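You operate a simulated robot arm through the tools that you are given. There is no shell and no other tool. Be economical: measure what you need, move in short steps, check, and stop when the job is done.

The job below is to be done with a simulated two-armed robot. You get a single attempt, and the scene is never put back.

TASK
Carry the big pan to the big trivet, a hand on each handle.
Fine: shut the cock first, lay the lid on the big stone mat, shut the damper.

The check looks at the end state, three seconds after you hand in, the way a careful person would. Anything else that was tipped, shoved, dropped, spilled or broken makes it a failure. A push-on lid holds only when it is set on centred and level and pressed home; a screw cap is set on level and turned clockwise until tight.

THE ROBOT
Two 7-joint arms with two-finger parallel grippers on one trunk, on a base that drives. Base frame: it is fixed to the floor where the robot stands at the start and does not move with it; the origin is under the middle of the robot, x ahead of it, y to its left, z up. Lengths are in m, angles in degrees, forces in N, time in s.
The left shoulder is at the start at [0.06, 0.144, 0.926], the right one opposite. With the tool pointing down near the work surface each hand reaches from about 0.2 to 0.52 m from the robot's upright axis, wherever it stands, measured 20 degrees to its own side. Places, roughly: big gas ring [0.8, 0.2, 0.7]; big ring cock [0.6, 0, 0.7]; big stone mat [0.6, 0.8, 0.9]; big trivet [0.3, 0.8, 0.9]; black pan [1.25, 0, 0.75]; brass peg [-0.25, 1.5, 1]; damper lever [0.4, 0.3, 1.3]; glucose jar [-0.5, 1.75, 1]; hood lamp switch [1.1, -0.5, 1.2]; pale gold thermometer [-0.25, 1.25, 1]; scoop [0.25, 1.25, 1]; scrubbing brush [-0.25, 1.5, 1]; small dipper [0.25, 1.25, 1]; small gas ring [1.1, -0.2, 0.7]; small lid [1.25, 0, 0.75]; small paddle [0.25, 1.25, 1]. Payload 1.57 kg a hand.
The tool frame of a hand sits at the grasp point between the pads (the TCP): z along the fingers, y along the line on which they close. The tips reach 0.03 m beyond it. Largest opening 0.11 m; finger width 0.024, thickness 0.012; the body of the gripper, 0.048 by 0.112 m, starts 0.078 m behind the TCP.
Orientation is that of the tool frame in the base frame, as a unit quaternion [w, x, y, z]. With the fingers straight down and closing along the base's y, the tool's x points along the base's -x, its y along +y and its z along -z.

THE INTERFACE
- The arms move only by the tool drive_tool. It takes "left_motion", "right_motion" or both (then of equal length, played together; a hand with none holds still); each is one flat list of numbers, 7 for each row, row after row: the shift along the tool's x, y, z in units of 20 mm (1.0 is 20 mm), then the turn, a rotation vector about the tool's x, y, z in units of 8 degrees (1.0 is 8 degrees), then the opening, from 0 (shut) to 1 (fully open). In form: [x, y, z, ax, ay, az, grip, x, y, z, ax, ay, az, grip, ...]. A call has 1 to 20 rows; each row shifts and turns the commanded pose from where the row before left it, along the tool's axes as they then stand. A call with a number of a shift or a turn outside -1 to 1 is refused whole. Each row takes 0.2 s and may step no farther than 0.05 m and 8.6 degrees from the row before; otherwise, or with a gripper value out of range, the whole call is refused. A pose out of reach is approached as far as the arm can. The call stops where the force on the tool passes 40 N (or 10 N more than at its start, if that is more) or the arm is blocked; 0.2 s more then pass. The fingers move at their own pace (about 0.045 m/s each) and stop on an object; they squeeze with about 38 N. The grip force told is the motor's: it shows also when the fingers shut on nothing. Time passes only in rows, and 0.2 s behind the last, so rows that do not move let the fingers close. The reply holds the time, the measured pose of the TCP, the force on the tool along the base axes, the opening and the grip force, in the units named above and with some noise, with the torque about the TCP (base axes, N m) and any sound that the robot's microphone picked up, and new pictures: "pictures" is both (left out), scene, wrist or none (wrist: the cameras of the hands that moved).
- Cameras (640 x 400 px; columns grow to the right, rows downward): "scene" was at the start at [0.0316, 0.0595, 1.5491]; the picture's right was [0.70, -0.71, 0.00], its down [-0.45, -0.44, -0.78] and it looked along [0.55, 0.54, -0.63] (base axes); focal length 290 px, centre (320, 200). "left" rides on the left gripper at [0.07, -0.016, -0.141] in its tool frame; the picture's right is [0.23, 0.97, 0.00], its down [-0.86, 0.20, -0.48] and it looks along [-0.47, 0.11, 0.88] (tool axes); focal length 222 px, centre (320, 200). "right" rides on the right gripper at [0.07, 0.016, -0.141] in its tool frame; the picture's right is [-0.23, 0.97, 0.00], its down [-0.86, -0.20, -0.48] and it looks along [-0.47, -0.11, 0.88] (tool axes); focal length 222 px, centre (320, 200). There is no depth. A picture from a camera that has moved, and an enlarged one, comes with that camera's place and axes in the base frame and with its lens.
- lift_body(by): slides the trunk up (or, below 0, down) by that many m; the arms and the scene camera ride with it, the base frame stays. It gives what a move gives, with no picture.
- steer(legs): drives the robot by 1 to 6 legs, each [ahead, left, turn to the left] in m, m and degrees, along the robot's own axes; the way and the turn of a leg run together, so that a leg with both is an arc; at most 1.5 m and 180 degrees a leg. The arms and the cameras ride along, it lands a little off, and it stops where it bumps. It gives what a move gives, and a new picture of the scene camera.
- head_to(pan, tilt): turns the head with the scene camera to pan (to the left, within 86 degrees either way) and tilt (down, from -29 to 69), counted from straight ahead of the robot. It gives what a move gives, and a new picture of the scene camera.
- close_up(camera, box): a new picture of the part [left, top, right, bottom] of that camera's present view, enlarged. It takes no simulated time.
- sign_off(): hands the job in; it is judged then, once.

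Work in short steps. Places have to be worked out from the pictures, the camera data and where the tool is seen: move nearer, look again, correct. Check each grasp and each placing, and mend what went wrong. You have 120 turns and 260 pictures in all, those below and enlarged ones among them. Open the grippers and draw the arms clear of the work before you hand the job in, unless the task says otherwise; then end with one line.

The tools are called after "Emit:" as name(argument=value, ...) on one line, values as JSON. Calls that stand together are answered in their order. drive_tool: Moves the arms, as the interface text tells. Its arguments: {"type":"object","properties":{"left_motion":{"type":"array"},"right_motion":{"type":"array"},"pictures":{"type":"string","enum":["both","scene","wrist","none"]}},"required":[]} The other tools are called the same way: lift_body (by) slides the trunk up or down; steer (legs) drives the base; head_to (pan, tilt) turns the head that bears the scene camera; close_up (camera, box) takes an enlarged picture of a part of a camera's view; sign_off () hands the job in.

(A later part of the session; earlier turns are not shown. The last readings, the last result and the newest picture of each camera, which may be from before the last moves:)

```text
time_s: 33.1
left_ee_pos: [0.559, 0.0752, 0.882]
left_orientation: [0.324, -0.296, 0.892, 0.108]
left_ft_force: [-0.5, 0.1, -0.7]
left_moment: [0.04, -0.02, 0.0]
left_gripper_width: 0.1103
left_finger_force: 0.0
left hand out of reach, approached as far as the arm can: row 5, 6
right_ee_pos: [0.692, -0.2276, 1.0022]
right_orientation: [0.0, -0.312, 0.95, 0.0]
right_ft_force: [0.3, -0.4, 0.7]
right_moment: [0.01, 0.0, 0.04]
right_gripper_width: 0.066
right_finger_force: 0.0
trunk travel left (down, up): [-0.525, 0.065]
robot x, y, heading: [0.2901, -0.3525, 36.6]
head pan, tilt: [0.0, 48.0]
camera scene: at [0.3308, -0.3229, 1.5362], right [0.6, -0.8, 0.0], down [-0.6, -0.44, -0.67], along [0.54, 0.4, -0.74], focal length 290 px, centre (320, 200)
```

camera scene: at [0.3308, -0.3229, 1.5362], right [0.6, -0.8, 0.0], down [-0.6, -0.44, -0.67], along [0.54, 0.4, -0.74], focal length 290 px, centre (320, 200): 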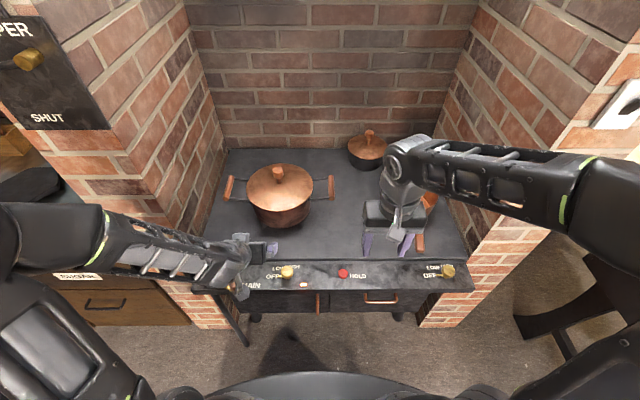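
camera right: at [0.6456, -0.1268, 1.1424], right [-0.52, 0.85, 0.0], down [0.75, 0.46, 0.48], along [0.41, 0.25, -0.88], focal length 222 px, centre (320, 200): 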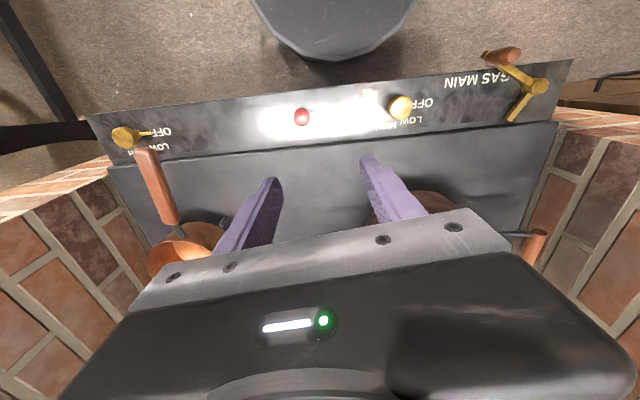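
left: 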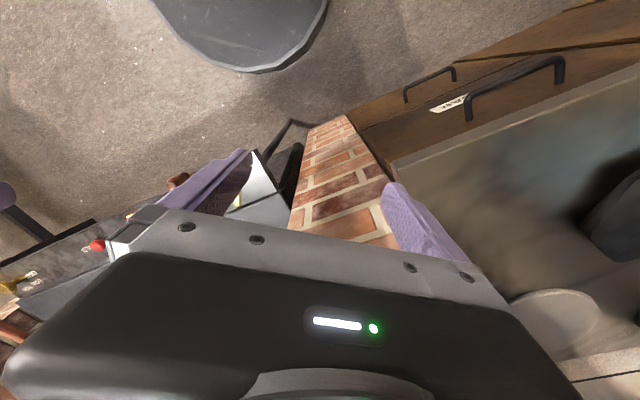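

The elbow stays out unless the arm is extended. I test: trunk up, tool straight down, low and extended (as at the pan handle).

Emit:
lift_body(by=0.06)

Emit:
drive_tool(left_motion=[0, 0, 0, 0, 1, 0, 1, 0, 0, 0, 0, 1, 0, 1, 0, 0, 0, 0, 1, 0, 1, 0, 0, 0, 0, 1, 0, 1, 0, 0, 0, 0, 1, 0, 1, -0.5, 0, 0.8, 0, 0, 0, 1, -0.5, 0, 1, 0, 0, 0, 1, 0, 0, 1, 0, 0, 0, 1, 0, 0, 0.8, 0, 0, 0, 1], pictures="scene")

```text
time_s: 34.1
left_ee_pos: [0.5579, 0.0767, 0.9417]
left_orientation: [0.323, -0.296, 0.892, 0.108]
left_ft_force: [0.1, -0.8, -0.2]
left_moment: [0.01, 0.01, 0.03]
left_gripper_width: 0.11
left_finger_force: 0.1
right_ee_pos: [0.6922, -0.2275, 1.0621]
right_orientation: [0.0, -0.311, 0.95, 0.001]
right_ft_force: [0.6, -0.4, -0.8]
right_moment: [0.02, -0.01, -0.01]
right_gripper_width: 0.066
right_finger_force: 0.0
trunk travel left (down, up): [-0.585, 0.005]
robot x, y, heading: [0.2938, -0.3498, 36.8]
head pan, tilt: [0.0, 48.0]
```

```text
time_s: 36.1
left_ee_pos: [0.5756, 0.087, 0.8681]
left_orientation: [-0.001, -0.315, 0.949, -0.001]
left_ft_force: [0.2, 0.6, -0.6]
left_moment: [0.06, 0.0, 0.04]
left_gripper_width: 0.1098
left_finger_force: 0.1
right_ee_pos: [0.6926, -0.228, 1.0622]
right_orientation: [0.0, -0.312, 0.95, 0.0]
right_ft_force: [-0.3, -0.9, 0.5]
right_moment: [-0.01, -0.01, 0.0]
right_gripper_width: 0.0659
right_finger_force: 0.0
trunk travel left (down, up): [-0.585, 0.005]
robot x, y, heading: [0.2914, -0.3538, 36.9]
head pan, tilt: [0.0, 48.0]
camera scene: at [0.3309, -0.3231, 1.5962], right [0.6, -0.8, 0.0], down [-0.6, -0.44, -0.67], along [0.54, 0.4, -0.74], focal length 290 px, centre (320, 200)
```

scene: 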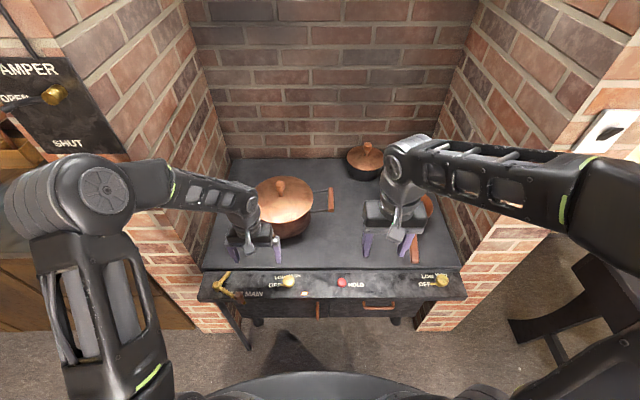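

Extended arms come closer in but I'll handle the pan stance later. First the lid: I retract the left arm and tilt the right hand 45° forward so it reaches farther, then drive closer.

Emit:
drive_tool(left_motion=[1, 0, -1, 0, 0, 0, 1, 1, 0, -1, 0, 0, 0, 1, 1, 1, -1, 0, 0, 0, 1, 1, 1, -1, 0, 0, 0, 1, 1, 1, -1, 0, 0, 0, 1, 1, 1, -1, 0, 0, 0, 1, 1, 1, -1, 0, 0, 0, 1, 1, 1, -1, 0, 0, 0, 1], right_motion=[0, 0, 0, 0, -0.7, 0, 0.6, 0, 0, 0, 0, -0.7, 0, 0.6, 0, 0, 0, 0, -0.7, 0, 0.6, 0, 0, 0, 0, -0.7, 0, 0.6, 0, 0, 0, 0, -0.7, 0, 0.6, 0, 0, 0, 0, -0.7, 0, 0.6, 0, 0, 0, 0, -0.7, 0, 0.6, 0, 0, 0, 0, -0.7, 0, 0.6], pictures="none")

Emit:
steer(legs=[[0.1, 0.12, 0]])

Emit:
close_up(camera="right", box=[0, 0, 640, 400])

```text
time_s: 37.9
left_ee_pos: [0.3726, 0.0879, 1.0315]
left_orientation: [-0.001, -0.315, 0.949, 0.0]
left_ft_force: [-0.3, -0.4, -0.1]
left_moment: [0.01, -0.01, -0.02]
left_gripper_width: 0.1103
left_finger_force: 0.0
right_ee_pos: [0.7177, -0.1895, 1.0891]
right_orientation: [0.362, -0.288, 0.879, 0.119]
right_ft_force: [0.8, 0.2, 0.0]
right_moment: [-0.01, -0.01, 0.0]
right_gripper_width: 0.066
right_finger_force: 0.1
right hand out of reach, approached as far as the arm can: row 6, 7, 8
trunk travel left (down, up): [-0.585, 0.005]
robot x, y, heading: [0.2922, -0.3545, 36.7]
head pan, tilt: [0.0, 48.0]
```

```text
time_s: 39.3
left_ee_pos: [0.3821, 0.2455, 1.0303]
left_orientation: [-0.001, -0.315, 0.949, 0.0]
left_ft_force: [-0.4, 0.4, 0.2]
left_moment: [-0.06, 0.0, 0.02]
left_gripper_width: 0.11
left_finger_force: 0.1
right_ee_pos: [0.728, -0.0329, 1.0889]
right_orientation: [0.361, -0.289, 0.879, 0.118]
right_ft_force: [-0.7, 0.0, 0.5]
right_moment: [0.0, 0.03, -0.01]
right_gripper_width: 0.066
right_finger_force: 0.1
trunk travel left (down, up): [-0.585, 0.005]
robot x, y, heading: [0.2991, -0.1955, 36.8]
head pan, tilt: [0.0, 48.0]
camera scene: at [0.3395, -0.1657, 1.5961], right [0.6, -0.8, 0.0], down [-0.6, -0.45, -0.67], along [0.54, 0.4, -0.74], focal length 290 px, centre (320, 200)
```

scene: 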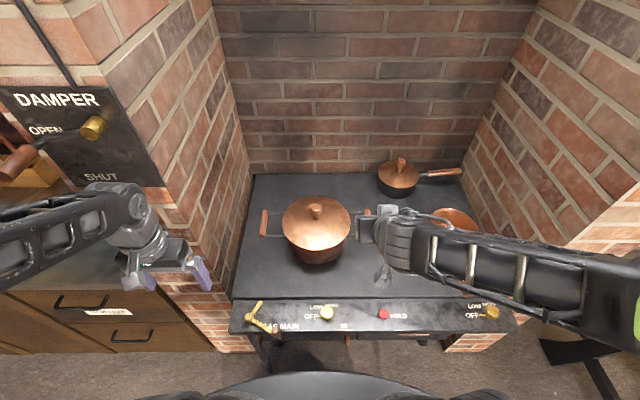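

```text
1.00 times, centred on (320, 200) of right (not enlarged: the box is as wide or as high as the picture)
camera zoom: at [0.5982, -0.107, 1.1395], right [-0.45, 0.88, 0.16], down [0.34, 0.0, 0.94], along [0.83, 0.47, -0.3], focal length 222 px, centre (320, 200)
```

zoom: 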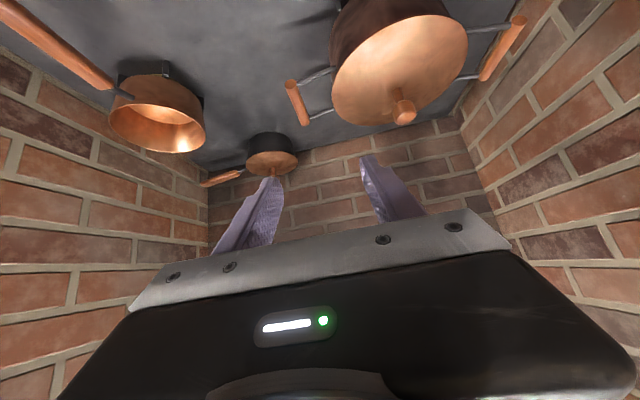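

Lid knob triangulated at [0.785, 0.183, 0.92]. Before choosing the tilt for gripping it, I measure the mat and counter from here.

Emit:
head_to(pan=40, tilt=35)

```text
time_s: 40.4
left_ee_pos: [0.3827, 0.2443, 1.031]
left_orientation: [-0.001, -0.315, 0.949, 0.0]
left_ft_force: [-0.2, 0.0, -0.5]
left_moment: [0.0, 0.01, -0.01]
left_gripper_width: 0.1099
left_finger_force: 0.0
right_ee_pos: [0.7272, -0.0334, 1.0888]
right_orientation: [0.362, -0.288, 0.879, 0.119]
right_ft_force: [-0.2, -0.1, 0.5]
right_moment: [0.0, -0.01, 0.03]
right_gripper_width: 0.0658
right_finger_force: 0.1
trunk travel left (down, up): [-0.585, 0.005]
robot x, y, heading: [0.2995, -0.1985, 36.7]
head pan, tilt: [40.0, 35.0]
camera scene: at [0.2965, -0.1291, 1.6151], right [0.97, -0.23, 0.0], down [-0.13, -0.56, -0.82], along [0.19, 0.8, -0.57], focal length 290 px, centre (320, 200)
```

scene: 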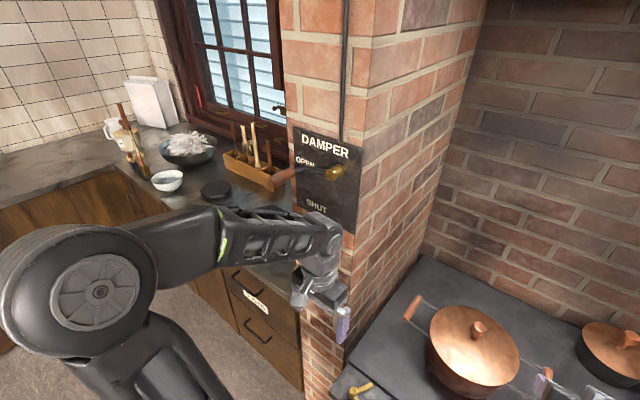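

Mat ≈ U −0.30/N 0.895 in the stove frame, needs ~0.7 m reach, so I'll grip the lid knob with the hand tilted ~55°. I move the right hand above/before the lid.

Emit:
drive_tool(right_motion=[-0.5, 1, 0.5, 0, 0, 0, 0.6, -0.5, 1, 0.5, 0, 0, 0, 0.6, -0.5, 1, 0.5, 0, 0, 0, 0.6, -0.5, 1, 0.5, 0, 0, 0, 0.6, -0.5, 1, 0.5, 0, 0, 0, 0.6, -0.5, 1, 0.5, 0, 0, 0, 0.6, -0.5, 0.9, 0.5, 0, 0, 0, 0.6, 0, 0, 0, 0, -0.65, 0, 0.6, 0, 0, 0, 0, -0.65, 0, 0.6], pictures="wrist")

Emit:
head_to(pan=0, tilt=48)

```text
time_s: 42.4
left_ee_pos: [0.3823, 0.2458, 1.0287]
left_orientation: [-0.001, -0.315, 0.949, -0.001]
left_ft_force: [0.2, 0.5, -0.4]
left_moment: [0.01, 0.0, 0.0]
left_gripper_width: 0.1101
left_finger_force: 0.0
right_ee_pos: [0.7263, 0.1368, 1.0908]
right_orientation: [0.44, -0.276, 0.842, 0.145]
right_ft_force: [-1.1, 0.6, 0.5]
right_moment: [0.0, 0.0, 0.01]
right_gripper_width: 0.0661
right_finger_force: 0.1
trunk travel left (down, up): [-0.585, 0.005]
robot x, y, heading: [0.2972, -0.1958, 36.7]
head pan, tilt: [40.0, 35.0]
camera right: at [0.5905, 0.0585, 1.112], right [-0.47, 0.86, 0.19], down [0.2, -0.1, 0.98], along [0.86, 0.5, -0.12], focal length 222 px, centre (320, 200)
```

right: 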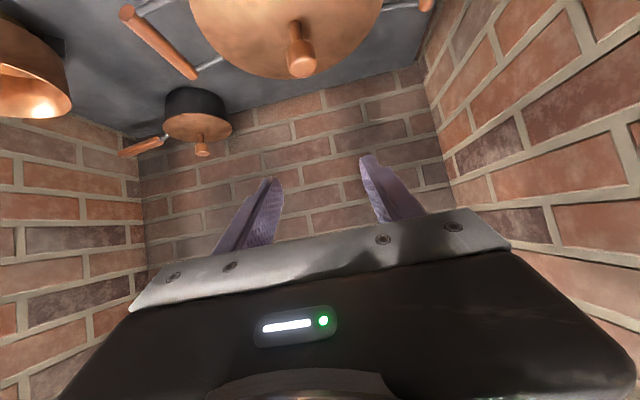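

```text
time_s: 43.4
left_ee_pos: [0.383, 0.2446, 1.0296]
left_orientation: [-0.001, -0.315, 0.949, 0.0]
left_ft_force: [0.0, -0.2, -0.5]
left_moment: [0.0, 0.02, -0.01]
left_gripper_width: 0.1098
left_finger_force: 0.1
right_ee_pos: [0.7254, 0.1372, 1.0887]
right_orientation: [0.439, -0.276, 0.843, 0.144]
right_ft_force: [0.0, -0.7, -0.3]
right_moment: [0.01, -0.03, -0.01]
right_gripper_width: 0.0662
right_finger_force: 0.1
trunk travel left (down, up): [-0.585, 0.005]
robot x, y, heading: [0.2991, -0.1935, 36.7]
head pan, tilt: [0.0, 48.0]
camera scene: at [0.3393, -0.1674, 1.5962], right [0.6, -0.8, 0.0], down [-0.6, -0.44, -0.67], along [0.54, 0.4, -0.74], focal length 290 px, centre (320, 200)
```

scene: 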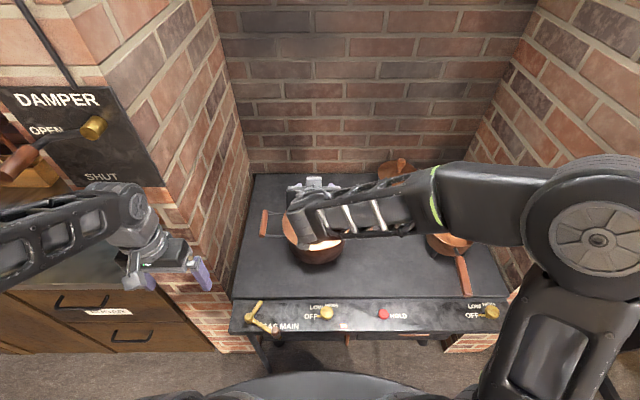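

Reached. I lower 100 mm and look again.

Emit:
drive_tool(right_motion=[0.82, 0, 0.57, 0, 0, 0, 0.6, 0.82, 0, 0.57, 0, 0, 0, 0.6, 0.82, 0, 0.57, 0, 0, 0, 0.6, 0.82, 0, 0.57, 0, 0, 0, 0.6, 0.82, 0, 0.57, 0, 0, 0, 0.6], pictures="both")

```text
time_s: 44.6
left_ee_pos: [0.3829, 0.2444, 1.031]
left_orientation: [-0.001, -0.315, 0.949, -0.001]
left_ft_force: [0.5, -0.7, -0.2]
left_moment: [0.01, 0.01, 0.0]
left_gripper_width: 0.1103
left_finger_force: 0.1
right_ee_pos: [0.7256, 0.1377, 0.9892]
right_orientation: [0.44, -0.276, 0.843, 0.144]
right_ft_force: [0.5, -0.3, 0.4]
right_moment: [-0.03, -0.01, 0.01]
right_gripper_width: 0.0658
right_finger_force: 0.0
trunk travel left (down, up): [-0.585, 0.005]
robot x, y, heading: [0.3018, -0.1931, 36.6]
head pan, tilt: [0.0, 48.0]
camera scene: at [0.3397, -0.1671, 1.5962], right [0.6, -0.8, 0.0], down [-0.6, -0.44, -0.67], along [0.54, 0.4, -0.74], focal length 290 px, centre (320, 200)
camera right: at [0.5901, 0.0585, 1.0122], right [-0.47, 0.86, 0.19], down [0.2, -0.1, 0.97], along [0.86, 0.5, -0.12], focal length 222 px, centre (320, 200)
```

scene: 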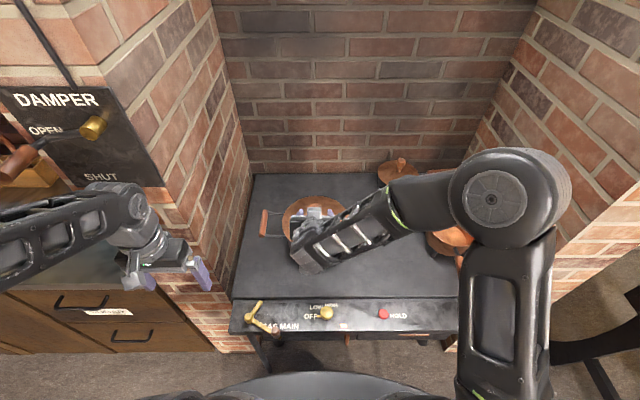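
right: 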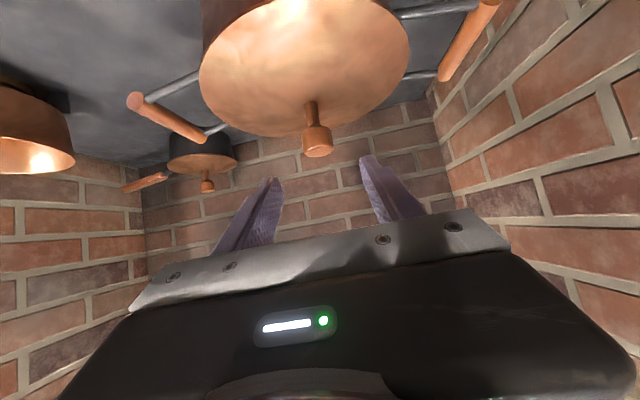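

Knob re-estimated at N 0.730, U 0.324, z 0.92. I advance along the tool to straddle it.

Emit:
drive_tool(right_motion=[0.25, 0, 0.8, 0, 0, 0, 0.6, 0.25, 0, 0.8, 0, 0, 0, 0.6, 0.2, 0, 0.8, 0, 0, 0, 0.6, 0.2, 0, 0.8, 0, 0, 0, 0.6], pictures="both")

Emit:
close_up(camera="right", box=[200, 60, 440, 220])

Emit:
close_up(camera="scene", box=[250, 170, 390, 280])

```text
time_s: 45.6
left_ee_pos: [0.3838, 0.244, 1.0298]
left_orientation: [-0.001, -0.315, 0.949, 0.0]
left_ft_force: [0.4, 0.5, -0.4]
left_moment: [0.01, 0.0, 0.01]
left_gripper_width: 0.11
left_finger_force: 0.1
right_ee_pos: [0.7588, 0.1627, 0.9367]
right_orientation: [0.44, -0.276, 0.842, 0.144]
right_ft_force: [0.0, 0.2, 0.4]
right_moment: [0.04, 0.01, -0.02]
right_gripper_width: 0.0662
right_finger_force: 0.0
trunk travel left (down, up): [-0.585, 0.005]
robot x, y, heading: [0.2985, -0.1954, 36.9]
head pan, tilt: [0.0, 48.0]
camera scene: at [0.3397, -0.1673, 1.5962], right [0.6, -0.8, 0.0], down [-0.6, -0.44, -0.67], along [0.54, 0.4, -0.74], focal length 290 px, centre (320, 200)
camera right: at [0.6249, 0.0831, 0.9602], right [-0.47, 0.86, 0.19], down [0.2, -0.1, 0.98], along [0.86, 0.5, -0.12], focal length 222 px, centre (320, 200)
```

scene: 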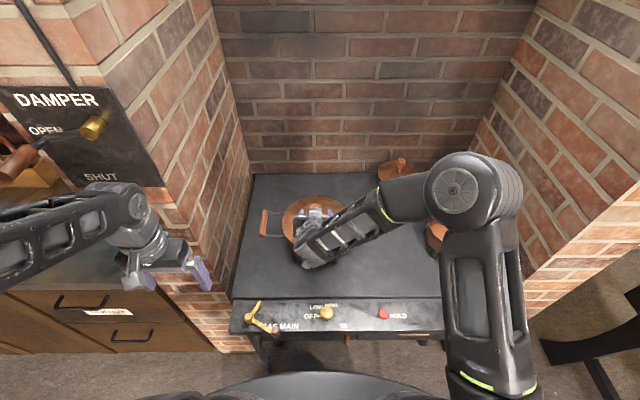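
right: 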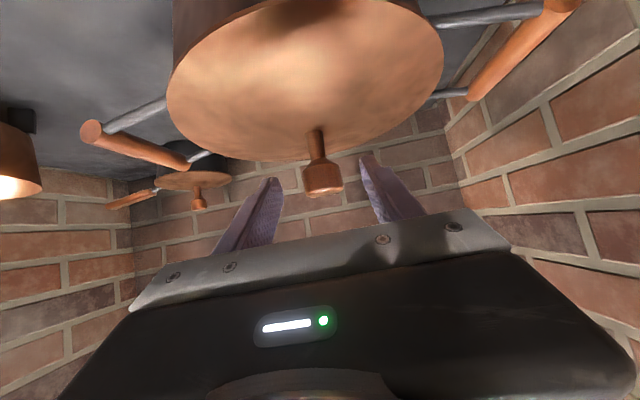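

```text
2.50 times, centred on (320, 140) of right
camera zoom: at [0.6249, 0.0831, 0.9602], right [-0.47, 0.86, 0.19], down [0.2, -0.1, 0.98], along [0.86, 0.5, -0.12], focal length 555 px, centre (320, 350)
```

zoom: 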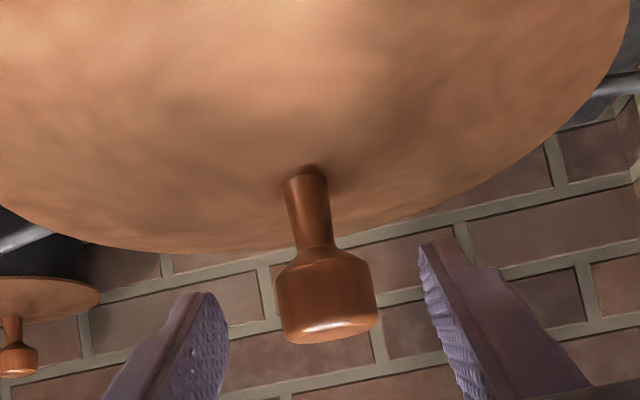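

```text
3.64 times, centred on (320, 225) of scene
camera zoom: at [0.3397, -0.1673, 1.5962], right [0.6, -0.8, 0.0], down [-0.6, -0.44, -0.67], along [0.54, 0.4, -0.74], focal length 1054 px, centre (320, 109)
```

zoom: 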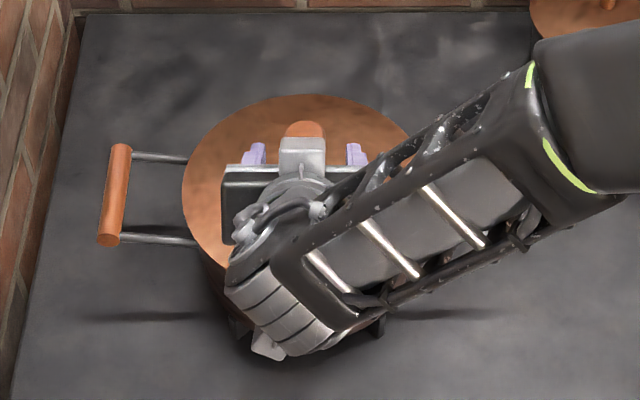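

Knob now ~28 mm ahead of the TCP, centred. I advance 18 mm and close.

Emit:
drive_tool(right_motion=[0, 0.08, 0.9, 0, 0, 0, 0.6, 0, 0, 0, 0, 0, 0, 0.3, 0, 0, 0, 0, 0, 0, 0.0, 0, 0, 0, 0, 0, 0, 0.0, 0, 0, 0, 0, 0, 0, 0.0], pictures="wrist")

```text
time_s: 46.8
left_ee_pos: [0.3821, 0.2441, 1.0298]
left_orientation: [-0.001, -0.315, 0.949, 0.0]
left_ft_force: [0.4, -0.1, 0.2]
left_moment: [0.02, 0.0, 0.01]
left_gripper_width: 0.11
left_finger_force: 0.1
right_ee_pos: [0.771, 0.172, 0.9273]
right_orientation: [0.439, -0.276, 0.843, 0.144]
right_ft_force: [0.7, -0.2, 0.7]
right_moment: [0.03, -0.06, -0.02]
right_gripper_width: 0.0329
right_finger_force: 31.2
trunk travel left (down, up): [-0.585, 0.005]
robot x, y, heading: [0.2969, -0.1954, 36.7]
head pan, tilt: [0.0, 48.0]
camera right: at [0.6351, 0.093, 0.9507], right [-0.47, 0.86, 0.19], down [0.2, -0.1, 0.98], along [0.86, 0.5, -0.12], focal length 222 px, centre (320, 200)
```

right: 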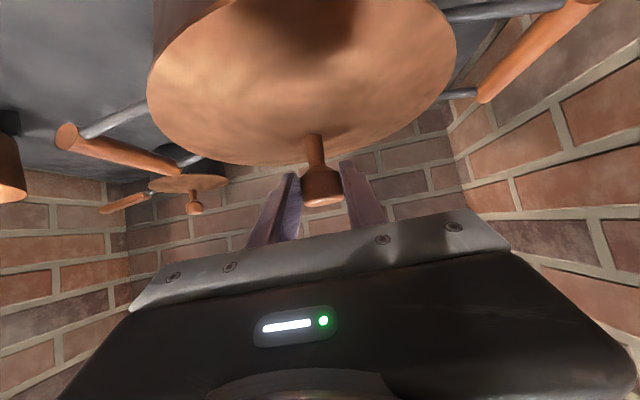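

Gripped (33 mm). I lift straight up 16 mm and check.

Emit:
drive_tool(right_motion=[0, 0, 0, 0, 0, 0, 0, -0.33, 0, -0.23, 0, 0, 0, 0, -0.33, 0, -0.23, 0, 0, 0, 0], pictures="both")

```text
time_s: 47.6
left_ee_pos: [0.3836, 0.2433, 1.0319]
left_orientation: [-0.001, -0.315, 0.949, -0.001]
left_ft_force: [-0.1, -1.0, 1.3]
left_moment: [0.01, 0.03, -0.03]
left_gripper_width: 0.1099
left_finger_force: 0.1
right_ee_pos: [0.7704, 0.173, 0.9425]
right_orientation: [0.439, -0.276, 0.843, 0.144]
right_ft_force: [-0.1, 0.1, -3.2]
right_moment: [-0.03, 0.05, 0.02]
right_gripper_width: 0.0327
right_finger_force: 37.9
trunk travel left (down, up): [-0.585, 0.005]
robot x, y, heading: [0.2989, -0.1981, 36.7]
head pan, tilt: [0.0, 48.0]
camera scene: at [0.3396, -0.1672, 1.5961], right [0.6, -0.8, 0.0], down [-0.6, -0.44, -0.67], along [0.54, 0.4, -0.74], focal length 290 px, centre (320, 200)
camera right: at [0.6352, 0.0924, 0.966], right [-0.47, 0.86, 0.18], down [0.2, -0.1, 0.98], along [0.86, 0.5, -0.12], focal length 222 px, centre (320, 200)
```

scene: 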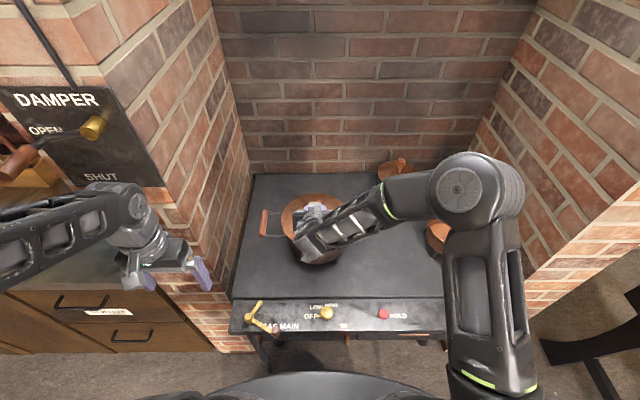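
right: 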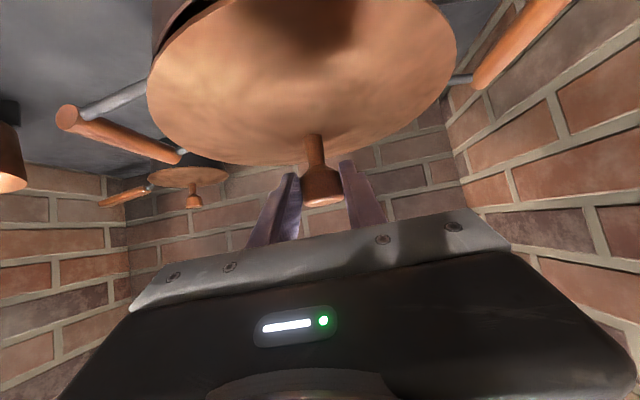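

Lid is free (3 N). I raise it a further ~0.13 m, then back away.

Emit:
drive_tool(right_motion=[-0.82, 0, -0.57, 0, 0, 0, 0, -0.82, 0, -0.57, 0, 0, 0, 0, -0.82, 0, -0.57, 0, 0, 0, 0, -0.82, 0, -0.57, 0, 0, 0, 0, -0.82, 0, -0.57, 0, 0, 0, 0, -0.82, 0, -0.57, 0, 0, 0, 0, -0.6, 0, -0.42, 0, 0, 0, 0], pictures="none")

Emit:
steer(legs=[[-0.42, 0, 0]])

```text
time_s: 49.2
left_ee_pos: [0.3831, 0.2444, 1.0304]
left_orientation: [-0.001, -0.315, 0.949, -0.001]
left_ft_force: [-0.4, -0.1, -0.5]
left_moment: [-0.02, -0.03, 0.0]
left_gripper_width: 0.1099
left_finger_force: 0.0
right_ee_pos: [0.7686, 0.1705, 1.077]
right_orientation: [0.439, -0.277, 0.843, 0.144]
right_ft_force: [0.1, 0.5, -2.1]
right_moment: [-0.06, 0.06, -0.02]
right_gripper_width: 0.0327
right_finger_force: 38.2
trunk travel left (down, up): [-0.585, 0.005]
robot x, y, heading: [0.3013, -0.1949, 36.5]
head pan, tilt: [0.0, 48.0]
```

```text
time_s: 51.8
left_ee_pos: [0.0498, -0.0031, 1.0313]
left_orientation: [0.0, -0.314, 0.949, 0.0]
left_ft_force: [0.1, -0.5, -0.2]
left_moment: [0.0, 0.0, -0.02]
left_gripper_width: 0.1096
left_finger_force: 0.1
right_ee_pos: [0.4355, -0.079, 1.0771]
right_orientation: [0.44, -0.275, 0.843, 0.143]
right_ft_force: [-0.5, -0.3, -1.0]
right_moment: [-0.05, 0.06, 0.03]
right_gripper_width: 0.0329
right_finger_force: 38.3
trunk travel left (down, up): [-0.585, 0.005]
robot x, y, heading: [-0.0364, -0.446, 36.9]
head pan, tilt: [0.0, 48.0]
camera scene: at [0.0049, -0.4165, 1.5962], right [0.6, -0.8, 0.0], down [-0.6, -0.44, -0.67], along [0.54, 0.4, -0.74], focal length 290 px, centre (320, 200)
```

scene: 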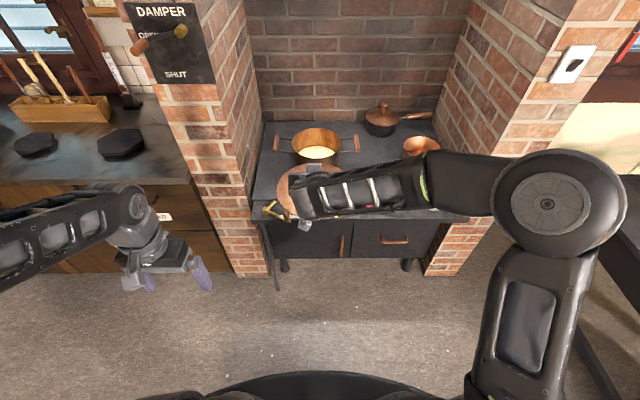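

The pan holds yellow syrup, so level carrying matters. I drive left 0.75 m to stand before the counter.

Emit:
steer(legs=[[0, 0.75, 0]])

Emit:
head_to(pan=-8, tilt=38)

```text
time_s: 55.9
left_ee_pos: [-0.4029, 0.602, 1.0297]
left_orientation: [-0.001, -0.314, 0.949, 0.0]
left_ft_force: [0.2, 0.6, 0.0]
left_moment: [0.02, 0.01, 0.03]
left_gripper_width: 0.1101
left_finger_force: 0.0
right_ee_pos: [-0.016, 0.5296, 1.0769]
right_orientation: [0.44, -0.276, 0.843, 0.143]
right_ft_force: [0.0, 0.3, -3.2]
right_moment: [-0.08, 0.09, 0.01]
right_gripper_width: 0.0326
right_finger_force: 37.9
trunk travel left (down, up): [-0.585, 0.005]
robot x, y, heading: [-0.4828, 0.1639, 36.8]
head pan, tilt: [0.0, 48.0]
camera scene: at [-0.4463, 0.1918, 1.5961], right [0.6, -0.8, 0.0], down [-0.6, -0.44, -0.67], along [0.54, 0.4, -0.74], focal length 290 px, centre (320, 200)
```

scene: 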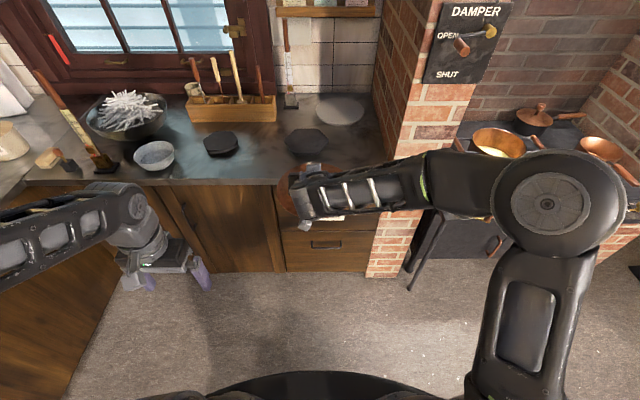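

```text
time_s: 56.6
left_ee_pos: [-0.4031, 0.6027, 1.029]
left_orientation: [-0.001, -0.315, 0.949, 0.0]
left_ft_force: [0.2, -0.5, -0.8]
left_moment: [0.01, -0.01, 0.03]
left_gripper_width: 0.11
left_finger_force: 0.1
right_ee_pos: [-0.0146, 0.5285, 1.0778]
right_orientation: [0.439, -0.276, 0.843, 0.144]
right_ft_force: [0.0, -0.6, -3.1]
right_moment: [-0.08, 0.05, 0.02]
right_gripper_width: 0.0331
right_finger_force: 38.1
trunk travel left (down, up): [-0.585, 0.005]
robot x, y, heading: [-0.4879, 0.1597, 36.6]
head pan, tilt: [-8.0, 38.0]
camera scene: at [-0.4334, 0.1856, 1.6105], right [0.48, -0.88, 0.0], down [-0.54, -0.3, -0.79], along [0.69, 0.38, -0.62], focal length 290 px, centre (320, 200)
```

scene: 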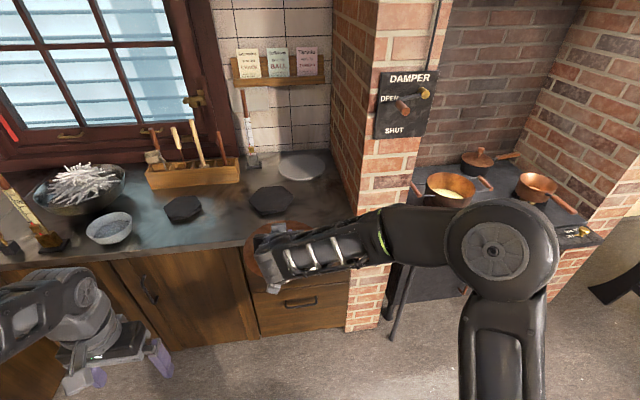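

Mat ≈ U −0.325/N 0.893, trivet ≈ U −0.465/N 0.667. I approach the counter gradually, keeping the right elbow clear of the pier.

Emit:
steer(legs=[[0.3, 0.08, 0]])

Emit:
drive_tool(right_motion=[-0.57, 0, 0.82, 0, 0, 0, 0, -0.57, 0, 0.82, 0, 0, 0, 0, -0.57, 0, 0.82, 0, 0, 0, 0, -0.57, 0, 0.82, 0, 0, 0, 0, -0.57, 0, 0.82, 0, 0, 0, 0], pictures="scene")

```text
time_s: 58.7
left_ee_pos: [-0.216, 0.8484, 1.03]
left_orientation: [0.0, -0.318, 0.948, 0.0]
left_ft_force: [-0.2, -0.4, -0.7]
left_moment: [0.01, 0.01, 0.03]
left_gripper_width: 0.11
left_finger_force: 0.1
right_ee_pos: [0.1719, 0.779, 1.0766]
right_orientation: [0.439, -0.28, 0.842, 0.145]
right_ft_force: [1.3, 1.1, -3.0]
right_moment: [-0.01, 0.05, 0.01]
right_gripper_width: 0.0328
right_finger_force: 38.1
trunk travel left (down, up): [-0.585, 0.005]
robot x, y, heading: [-0.2977, 0.4081, 37.4]
head pan, tilt: [-8.0, 38.0]
camera scene: at [-0.2435, 0.4316, 1.6105], right [0.49, -0.87, 0.0], down [-0.54, -0.3, -0.79], along [0.69, 0.38, -0.62], focal length 290 px, centre (320, 200)
```

scene: 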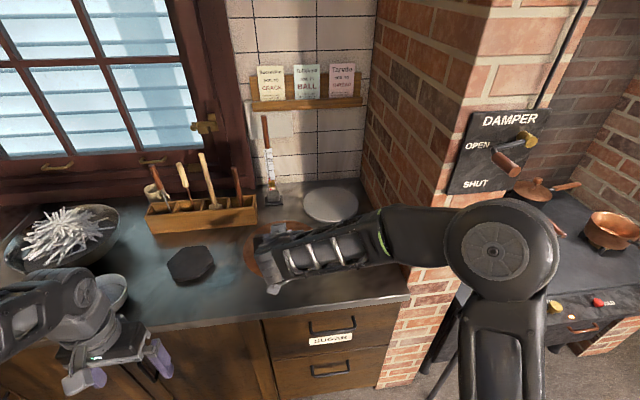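

```text
time_s: 59.9
left_ee_pos: [-0.2167, 0.8477, 1.0301]
left_orientation: [-0.001, -0.319, 0.948, -0.001]
left_ft_force: [0.8, 0.3, -0.2]
left_moment: [0.04, 0.0, 0.0]
left_gripper_width: 0.1104
left_finger_force: 0.0
right_ee_pos: [0.2515, 0.8397, 1.0761]
right_orientation: [0.438, -0.28, 0.842, 0.144]
right_ft_force: [0.0, -0.6, -3.4]
right_moment: [-0.04, 0.06, -0.02]
right_gripper_width: 0.0328
right_finger_force: 38.3
trunk travel left (down, up): [-0.585, 0.005]
robot x, y, heading: [-0.2977, 0.4094, 37.4]
head pan, tilt: [-8.0, 38.0]
camera scene: at [-0.2437, 0.4312, 1.6105], right [0.49, -0.87, 0.0], down [-0.54, -0.3, -0.79], along [0.69, 0.38, -0.62], focal length 290 px, centre (320, 200)
```

scene: 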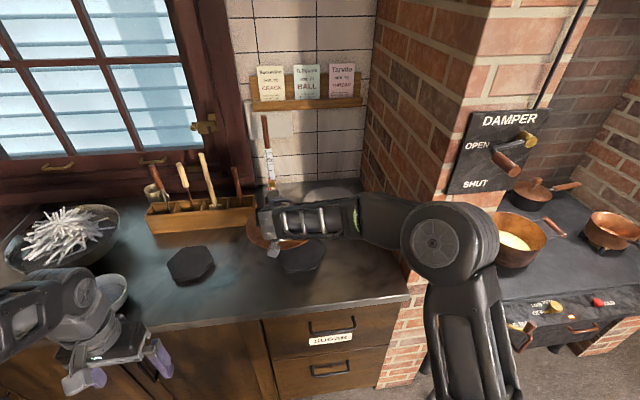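

Reach at 0.70 m works. To keep the right forearm clear of the pier I turn the base 15° right while shifting left, lid staying between pier and utensil box.

Emit:
steer(legs=[[0, 0.08, -15]])

Emit:
head_to(pan=10, tilt=42)

```text
time_s: 61.2
left_ee_pos: [-0.1444, 0.8802, 1.0306]
left_orientation: [-0.001, -0.191, 0.982, 0.0]
left_ft_force: [0.0, 0.2, -0.5]
left_moment: [-0.04, -0.01, -0.02]
left_gripper_width: 0.11
left_finger_force: 0.1
right_ee_pos: [0.3058, 0.7495, 1.0766]
right_orientation: [0.453, -0.167, 0.871, 0.086]
right_ft_force: [0.0, -0.9, -2.5]
right_moment: [0.01, 0.07, 0.0]
right_gripper_width: 0.033
right_finger_force: 38.3
trunk travel left (down, up): [-0.585, 0.005]
robot x, y, heading: [-0.3341, 0.4758, 21.9]
head pan, tilt: [-8.0, 38.0]
camera scene: at [-0.2791, 0.4861, 1.6106], right [0.24, -0.97, 0.0], down [-0.6, -0.15, -0.79], along [0.76, 0.19, -0.62], focal length 290 px, centre (320, 200)
```

scene: 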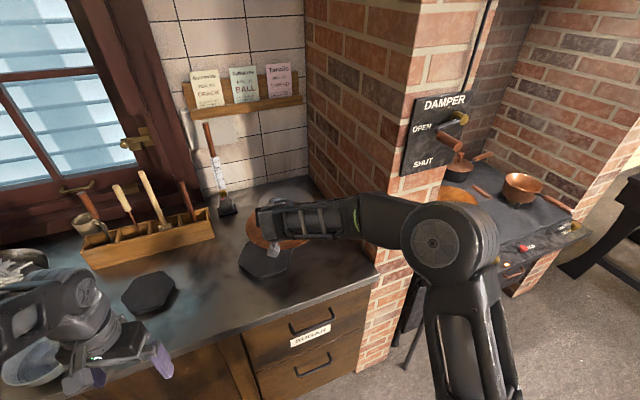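

```text
time_s: 62.0
left_ee_pos: [-0.1449, 0.8813, 1.0301]
left_orientation: [0.0, -0.191, 0.982, -0.001]
left_ft_force: [-0.3, -0.4, -0.6]
left_moment: [0.02, 0.03, -0.02]
left_gripper_width: 0.1103
left_finger_force: 0.1
right_ee_pos: [0.3041, 0.75, 1.0771]
right_orientation: [0.454, -0.167, 0.871, 0.087]
right_ft_force: [0.3, 0.3, -2.2]
right_moment: [-0.02, 0.06, 0.01]
right_gripper_width: 0.0329
right_finger_force: 38.1
trunk travel left (down, up): [-0.585, 0.005]
robot x, y, heading: [-0.3382, 0.4781, 22.2]
head pan, tilt: [10.0, 42.0]
camera scene: at [-0.2918, 0.5087, 1.6047], right [0.53, -0.85, 0.0], down [-0.57, -0.36, -0.74], along [0.63, 0.39, -0.67], focal length 290 px, centre (320, 200)
```

scene: 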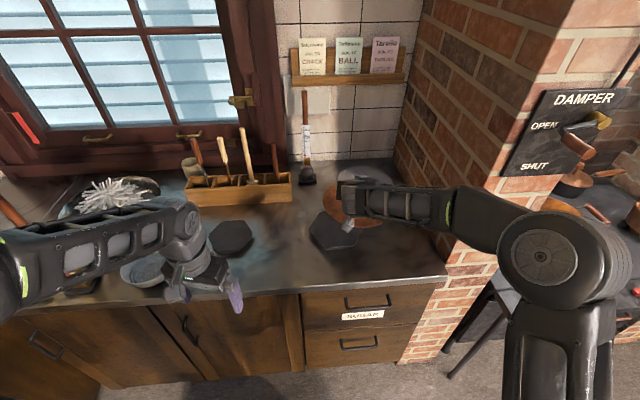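

Clear on both sides. I raise/retract the left hand for safety, then drive in.

Emit:
drive_tool(left_motion=[1, -0.5, -1, 0, 0, 0, 1, 1, -0.5, -1, 0, 0, 0, 1, 1, -0.5, -1, 0, 0, 0, 1, 1, -0.5, -1, 0, 0, 0, 1], pictures="none")

Emit:
steer(legs=[[0.13, 0.065, 0]])

```text
time_s: 63.0
left_ee_pos: [-0.205, 0.8132, 1.1117]
left_orientation: [-0.001, -0.193, 0.981, 0.0]
left_ft_force: [0.1, -0.5, 0.4]
left_moment: [0.0, -0.04, -0.02]
left_gripper_width: 0.1099
left_finger_force: 0.1
right_ee_pos: [0.3046, 0.7483, 1.0769]
right_orientation: [0.454, -0.167, 0.871, 0.087]
right_ft_force: [-0.5, -0.2, -2.2]
right_moment: [-0.02, 0.03, 0.0]
right_gripper_width: 0.0331
right_finger_force: 38.2
trunk travel left (down, up): [-0.585, 0.005]
robot x, y, heading: [-0.3353, 0.4733, 22.2]
head pan, tilt: [10.0, 42.0]
```

```text
time_s: 64.3
left_ee_pos: [-0.108, 0.9218, 1.1099]
left_orientation: [-0.001, -0.191, 0.982, -0.001]
left_ft_force: [-0.3, 0.6, -0.5]
left_moment: [-0.05, 0.01, -0.03]
left_gripper_width: 0.1104
left_finger_force: 0.2
right_ee_pos: [0.4001, 0.8561, 1.0754]
right_orientation: [0.454, -0.167, 0.871, 0.086]
right_ft_force: [0.9, -0.4, -3.9]
right_moment: [-0.02, 0.05, -0.04]
right_gripper_width: 0.0327
right_finger_force: 38.0
trunk travel left (down, up): [-0.585, 0.005]
robot x, y, heading: [-0.2426, 0.5843, 22.0]
head pan, tilt: [10.0, 42.0]
camera scene: at [-0.1958, 0.6181, 1.6046], right [0.53, -0.85, 0.0], down [-0.57, -0.36, -0.74], along [0.63, 0.39, -0.67], focal length 290 px, centre (320, 200)
```

scene: 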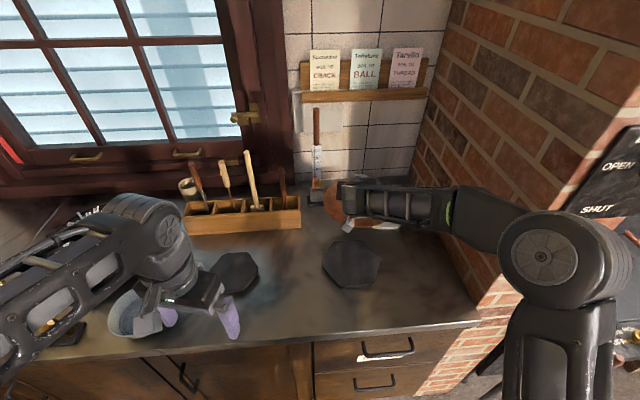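

I check the mat with the wrist views before extending.

Emit:
close_up(camera="right", box=[0, 0, 640, 400])

Emit:
close_up(camera="scene", box=[290, 160, 470, 300])

```text
1.00 times, centred on (320, 200) of right (not enlarged: the box is as wide or as high as the picture)
camera zoom: at [0.2499, 0.8155, 1.0993], right [-0.24, 0.95, 0.18], down [0.17, -0.15, 0.98], along [0.96, 0.26, -0.12], focal length 222 px, centre (320, 200)
```

zoom: 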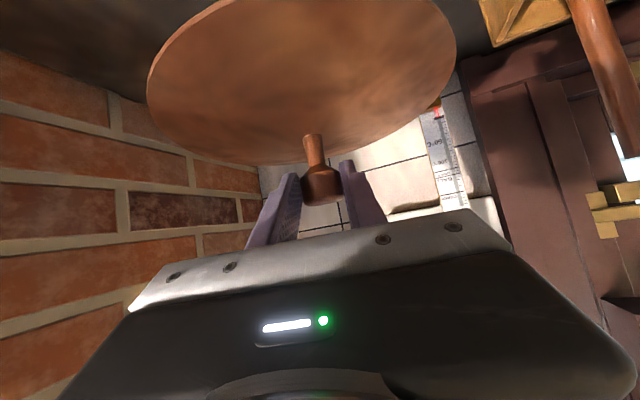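

```text
2.86 times, centred on (380, 230) of scene
camera zoom: at [-0.1958, 0.6181, 1.6046], right [0.53, -0.85, 0.0], down [-0.57, -0.36, -0.74], along [0.63, 0.39, -0.67], focal length 828 px, centre (149, 114)
```

zoom: 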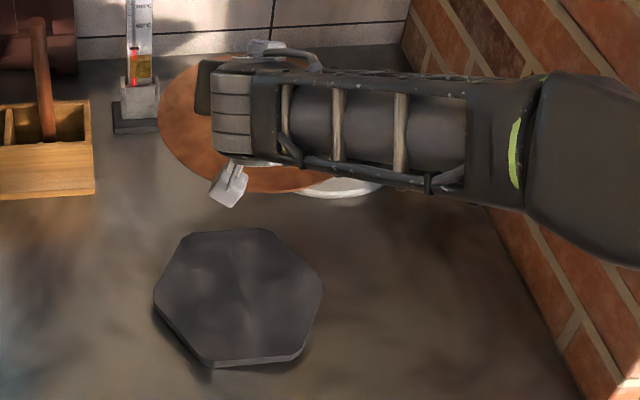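

Mat centre ≈ U −0.335/N 0.92. I move the lid right 85 mm and forward 90 mm at height.

Emit:
drive_tool(right_motion=[-0.52, -0.84, 0.75, 0, 0, 0, 0, -0.52, -0.84, 0.75, 0, 0, 0, 0, -0.52, -0.84, 0.75, 0, 0, 0, 0, -0.52, -0.84, 0.75, 0, 0, 0, 0, -0.52, -0.84, 0.75, 0, 0, 0, 0], pictures="scene")

Emit:
close_up(camera="scene", box=[300, 140, 500, 280])

```text
time_s: 65.5
left_ee_pos: [-0.1084, 0.9209, 1.1105]
left_orientation: [0.0, -0.191, 0.982, -0.001]
left_ft_force: [0.0, -0.1, 0.1]
left_moment: [0.01, 0.04, 0.01]
left_gripper_width: 0.1098
left_finger_force: 0.0
right_ee_pos: [0.5138, 0.8108, 1.077]
right_orientation: [0.454, -0.168, 0.871, 0.087]
right_ft_force: [-0.2, 0.5, -3.1]
right_moment: [0.01, 0.05, -0.06]
right_gripper_width: 0.0334
right_finger_force: 37.7
trunk travel left (down, up): [-0.585, 0.005]
robot x, y, heading: [-0.2404, 0.5874, 21.9]
head pan, tilt: [10.0, 42.0]
camera scene: at [-0.1965, 0.6164, 1.6046], right [0.53, -0.85, 0.0], down [-0.57, -0.35, -0.74], along [0.63, 0.39, -0.67], focal length 290 px, centre (320, 200)
```

scene: 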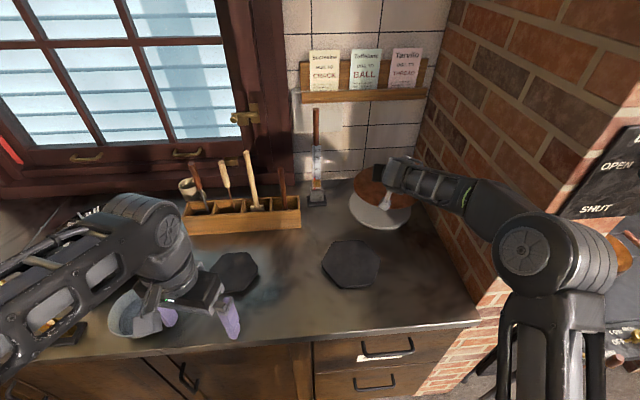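

```text
2.86 times, centred on (400, 210) of scene
camera zoom: at [-0.1965, 0.6164, 1.6046], right [0.53, -0.85, 0.0], down [-0.57, -0.35, -0.74], along [0.63, 0.39, -0.67], focal length 828 px, centre (91, 171)
```

zoom: 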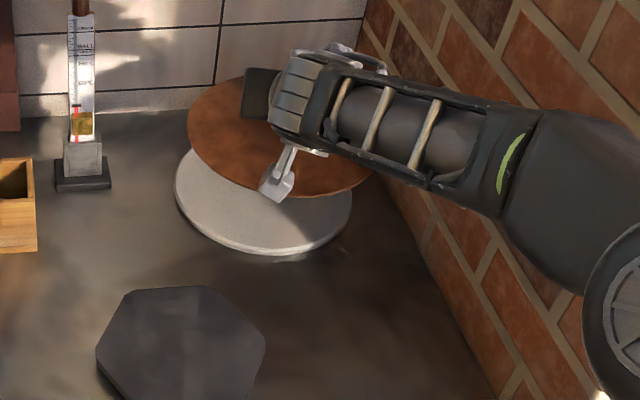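

Mat centre measured at U −0.347/N 0.895; lid is nearly above it. I correct ~10 mm and lower by 80 mm.

Emit:
drive_tool(right_motion=[0.33, 0.26, -0.48, 0, 0, 0, 0, 0.82, 0, 0.57, 0, 0, 0, 0, 0.82, 0, 0.57, 0, 0, 0, 0, 0.82, 0, 0.57, 0, 0, 0, 0, 0.82, 0, 0.57, 0, 0, 0, 0], pictures="none")

Emit:
close_up(camera="scene", box=[300, 140, 500, 280])

```text
time_s: 66.7
left_ee_pos: [-0.1089, 0.9213, 1.11]
left_orientation: [0.0, -0.19, 0.982, -0.001]
left_ft_force: [-0.4, -0.6, -0.4]
left_moment: [-0.02, 0.02, 0.0]
left_gripper_width: 0.1097
left_finger_force: 0.1
right_ee_pos: [0.5008, 0.8121, 0.9972]
right_orientation: [0.454, -0.166, 0.871, 0.087]
right_ft_force: [-0.2, 0.1, -2.5]
right_moment: [-0.01, 0.06, 0.0]
right_gripper_width: 0.0328
right_finger_force: 37.8
trunk travel left (down, up): [-0.585, 0.005]
robot x, y, heading: [-0.2384, 0.5848, 21.9]
head pan, tilt: [10.0, 42.0]
```

```text
2.86 times, centred on (400, 210) of scene
camera zoom: at [-0.1966, 0.6165, 1.6047], right [0.53, -0.85, 0.0], down [-0.57, -0.36, -0.74], along [0.63, 0.39, -0.67], focal length 828 px, centre (91, 171)
```

zoom: 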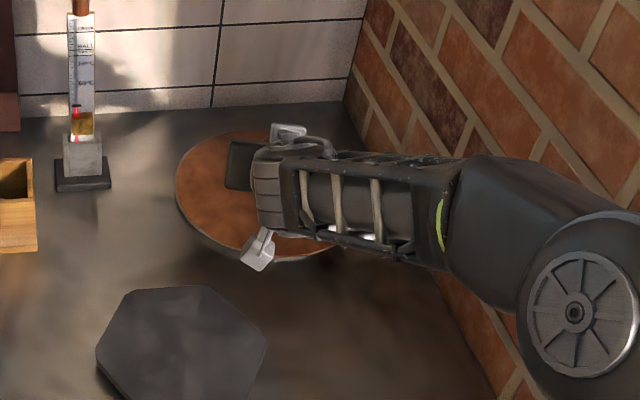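

Lid is aligned over the mat, about 20 mm above. I lower in small steps.

Emit:
drive_tool(right_motion=[0.2, 0, 0.14, 0, 0, 0, 0, 0.2, 0, 0.14, 0, 0, 0, 0, 0.2, 0, 0.14, 0, 0, 0, 0], pictures="none")

Emit:
drive_tool(right_motion=[0.16, 0, 0.11, 0, 0, 0, 0, 0, 0, 0, 0, 0, 0, 0], pictures="scene")

Emit:
close_up(camera="scene", box=[320, 170, 440, 250])

```text
time_s: 67.5
left_ee_pos: [-0.1076, 0.9202, 1.1094]
left_orientation: [-0.001, -0.191, 0.982, 0.0]
left_ft_force: [0.5, 1.2, 0.2]
left_moment: [0.02, 0.0, 0.0]
left_gripper_width: 0.11
left_finger_force: 0.0
right_ee_pos: [0.5025, 0.8113, 0.9827]
right_orientation: [0.453, -0.167, 0.871, 0.086]
right_ft_force: [0.0, -0.5, -1.9]
right_moment: [0.01, 0.07, -0.01]
right_gripper_width: 0.0328
right_finger_force: 38.3
trunk travel left (down, up): [-0.585, 0.005]
robot x, y, heading: [-0.2445, 0.5833, 22.1]
head pan, tilt: [10.0, 42.0]
```

```text
time_s: 68.1
left_ee_pos: [-0.1095, 0.9209, 1.1101]
left_orientation: [-0.001, -0.19, 0.982, 0.0]
left_ft_force: [-0.3, -0.1, -0.5]
left_moment: [0.01, 0.02, 0.03]
left_gripper_width: 0.1101
left_finger_force: 0.0
right_ee_pos: [0.5012, 0.8124, 0.9784]
right_orientation: [0.454, -0.166, 0.871, 0.087]
right_ft_force: [-0.4, -0.1, -3.3]
right_moment: [0.0, 0.04, 0.03]
right_gripper_width: 0.0329
right_finger_force: 38.3
trunk travel left (down, up): [-0.585, 0.005]
robot x, y, heading: [-0.2433, 0.5858, 21.9]
head pan, tilt: [10.0, 42.0]
camera scene: at [-0.1972, 0.6166, 1.6047], right [0.53, -0.85, 0.0], down [-0.57, -0.36, -0.74], along [0.63, 0.39, -0.67], focal length 290 px, centre (320, 200)
```

scene: 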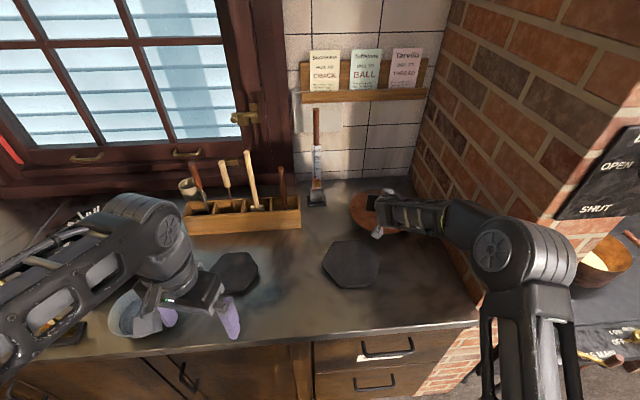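

```text
5.00 times, centred on (380, 210) of scene
camera zoom: at [-0.1972, 0.6166, 1.6047], right [0.53, -0.85, 0.0], down [-0.57, -0.36, -0.74], along [0.63, 0.39, -0.67], focal length 1449 px, centre (20, 150)
```

zoom: 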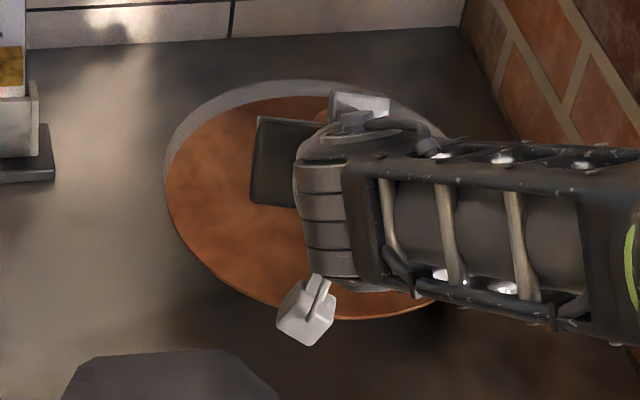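

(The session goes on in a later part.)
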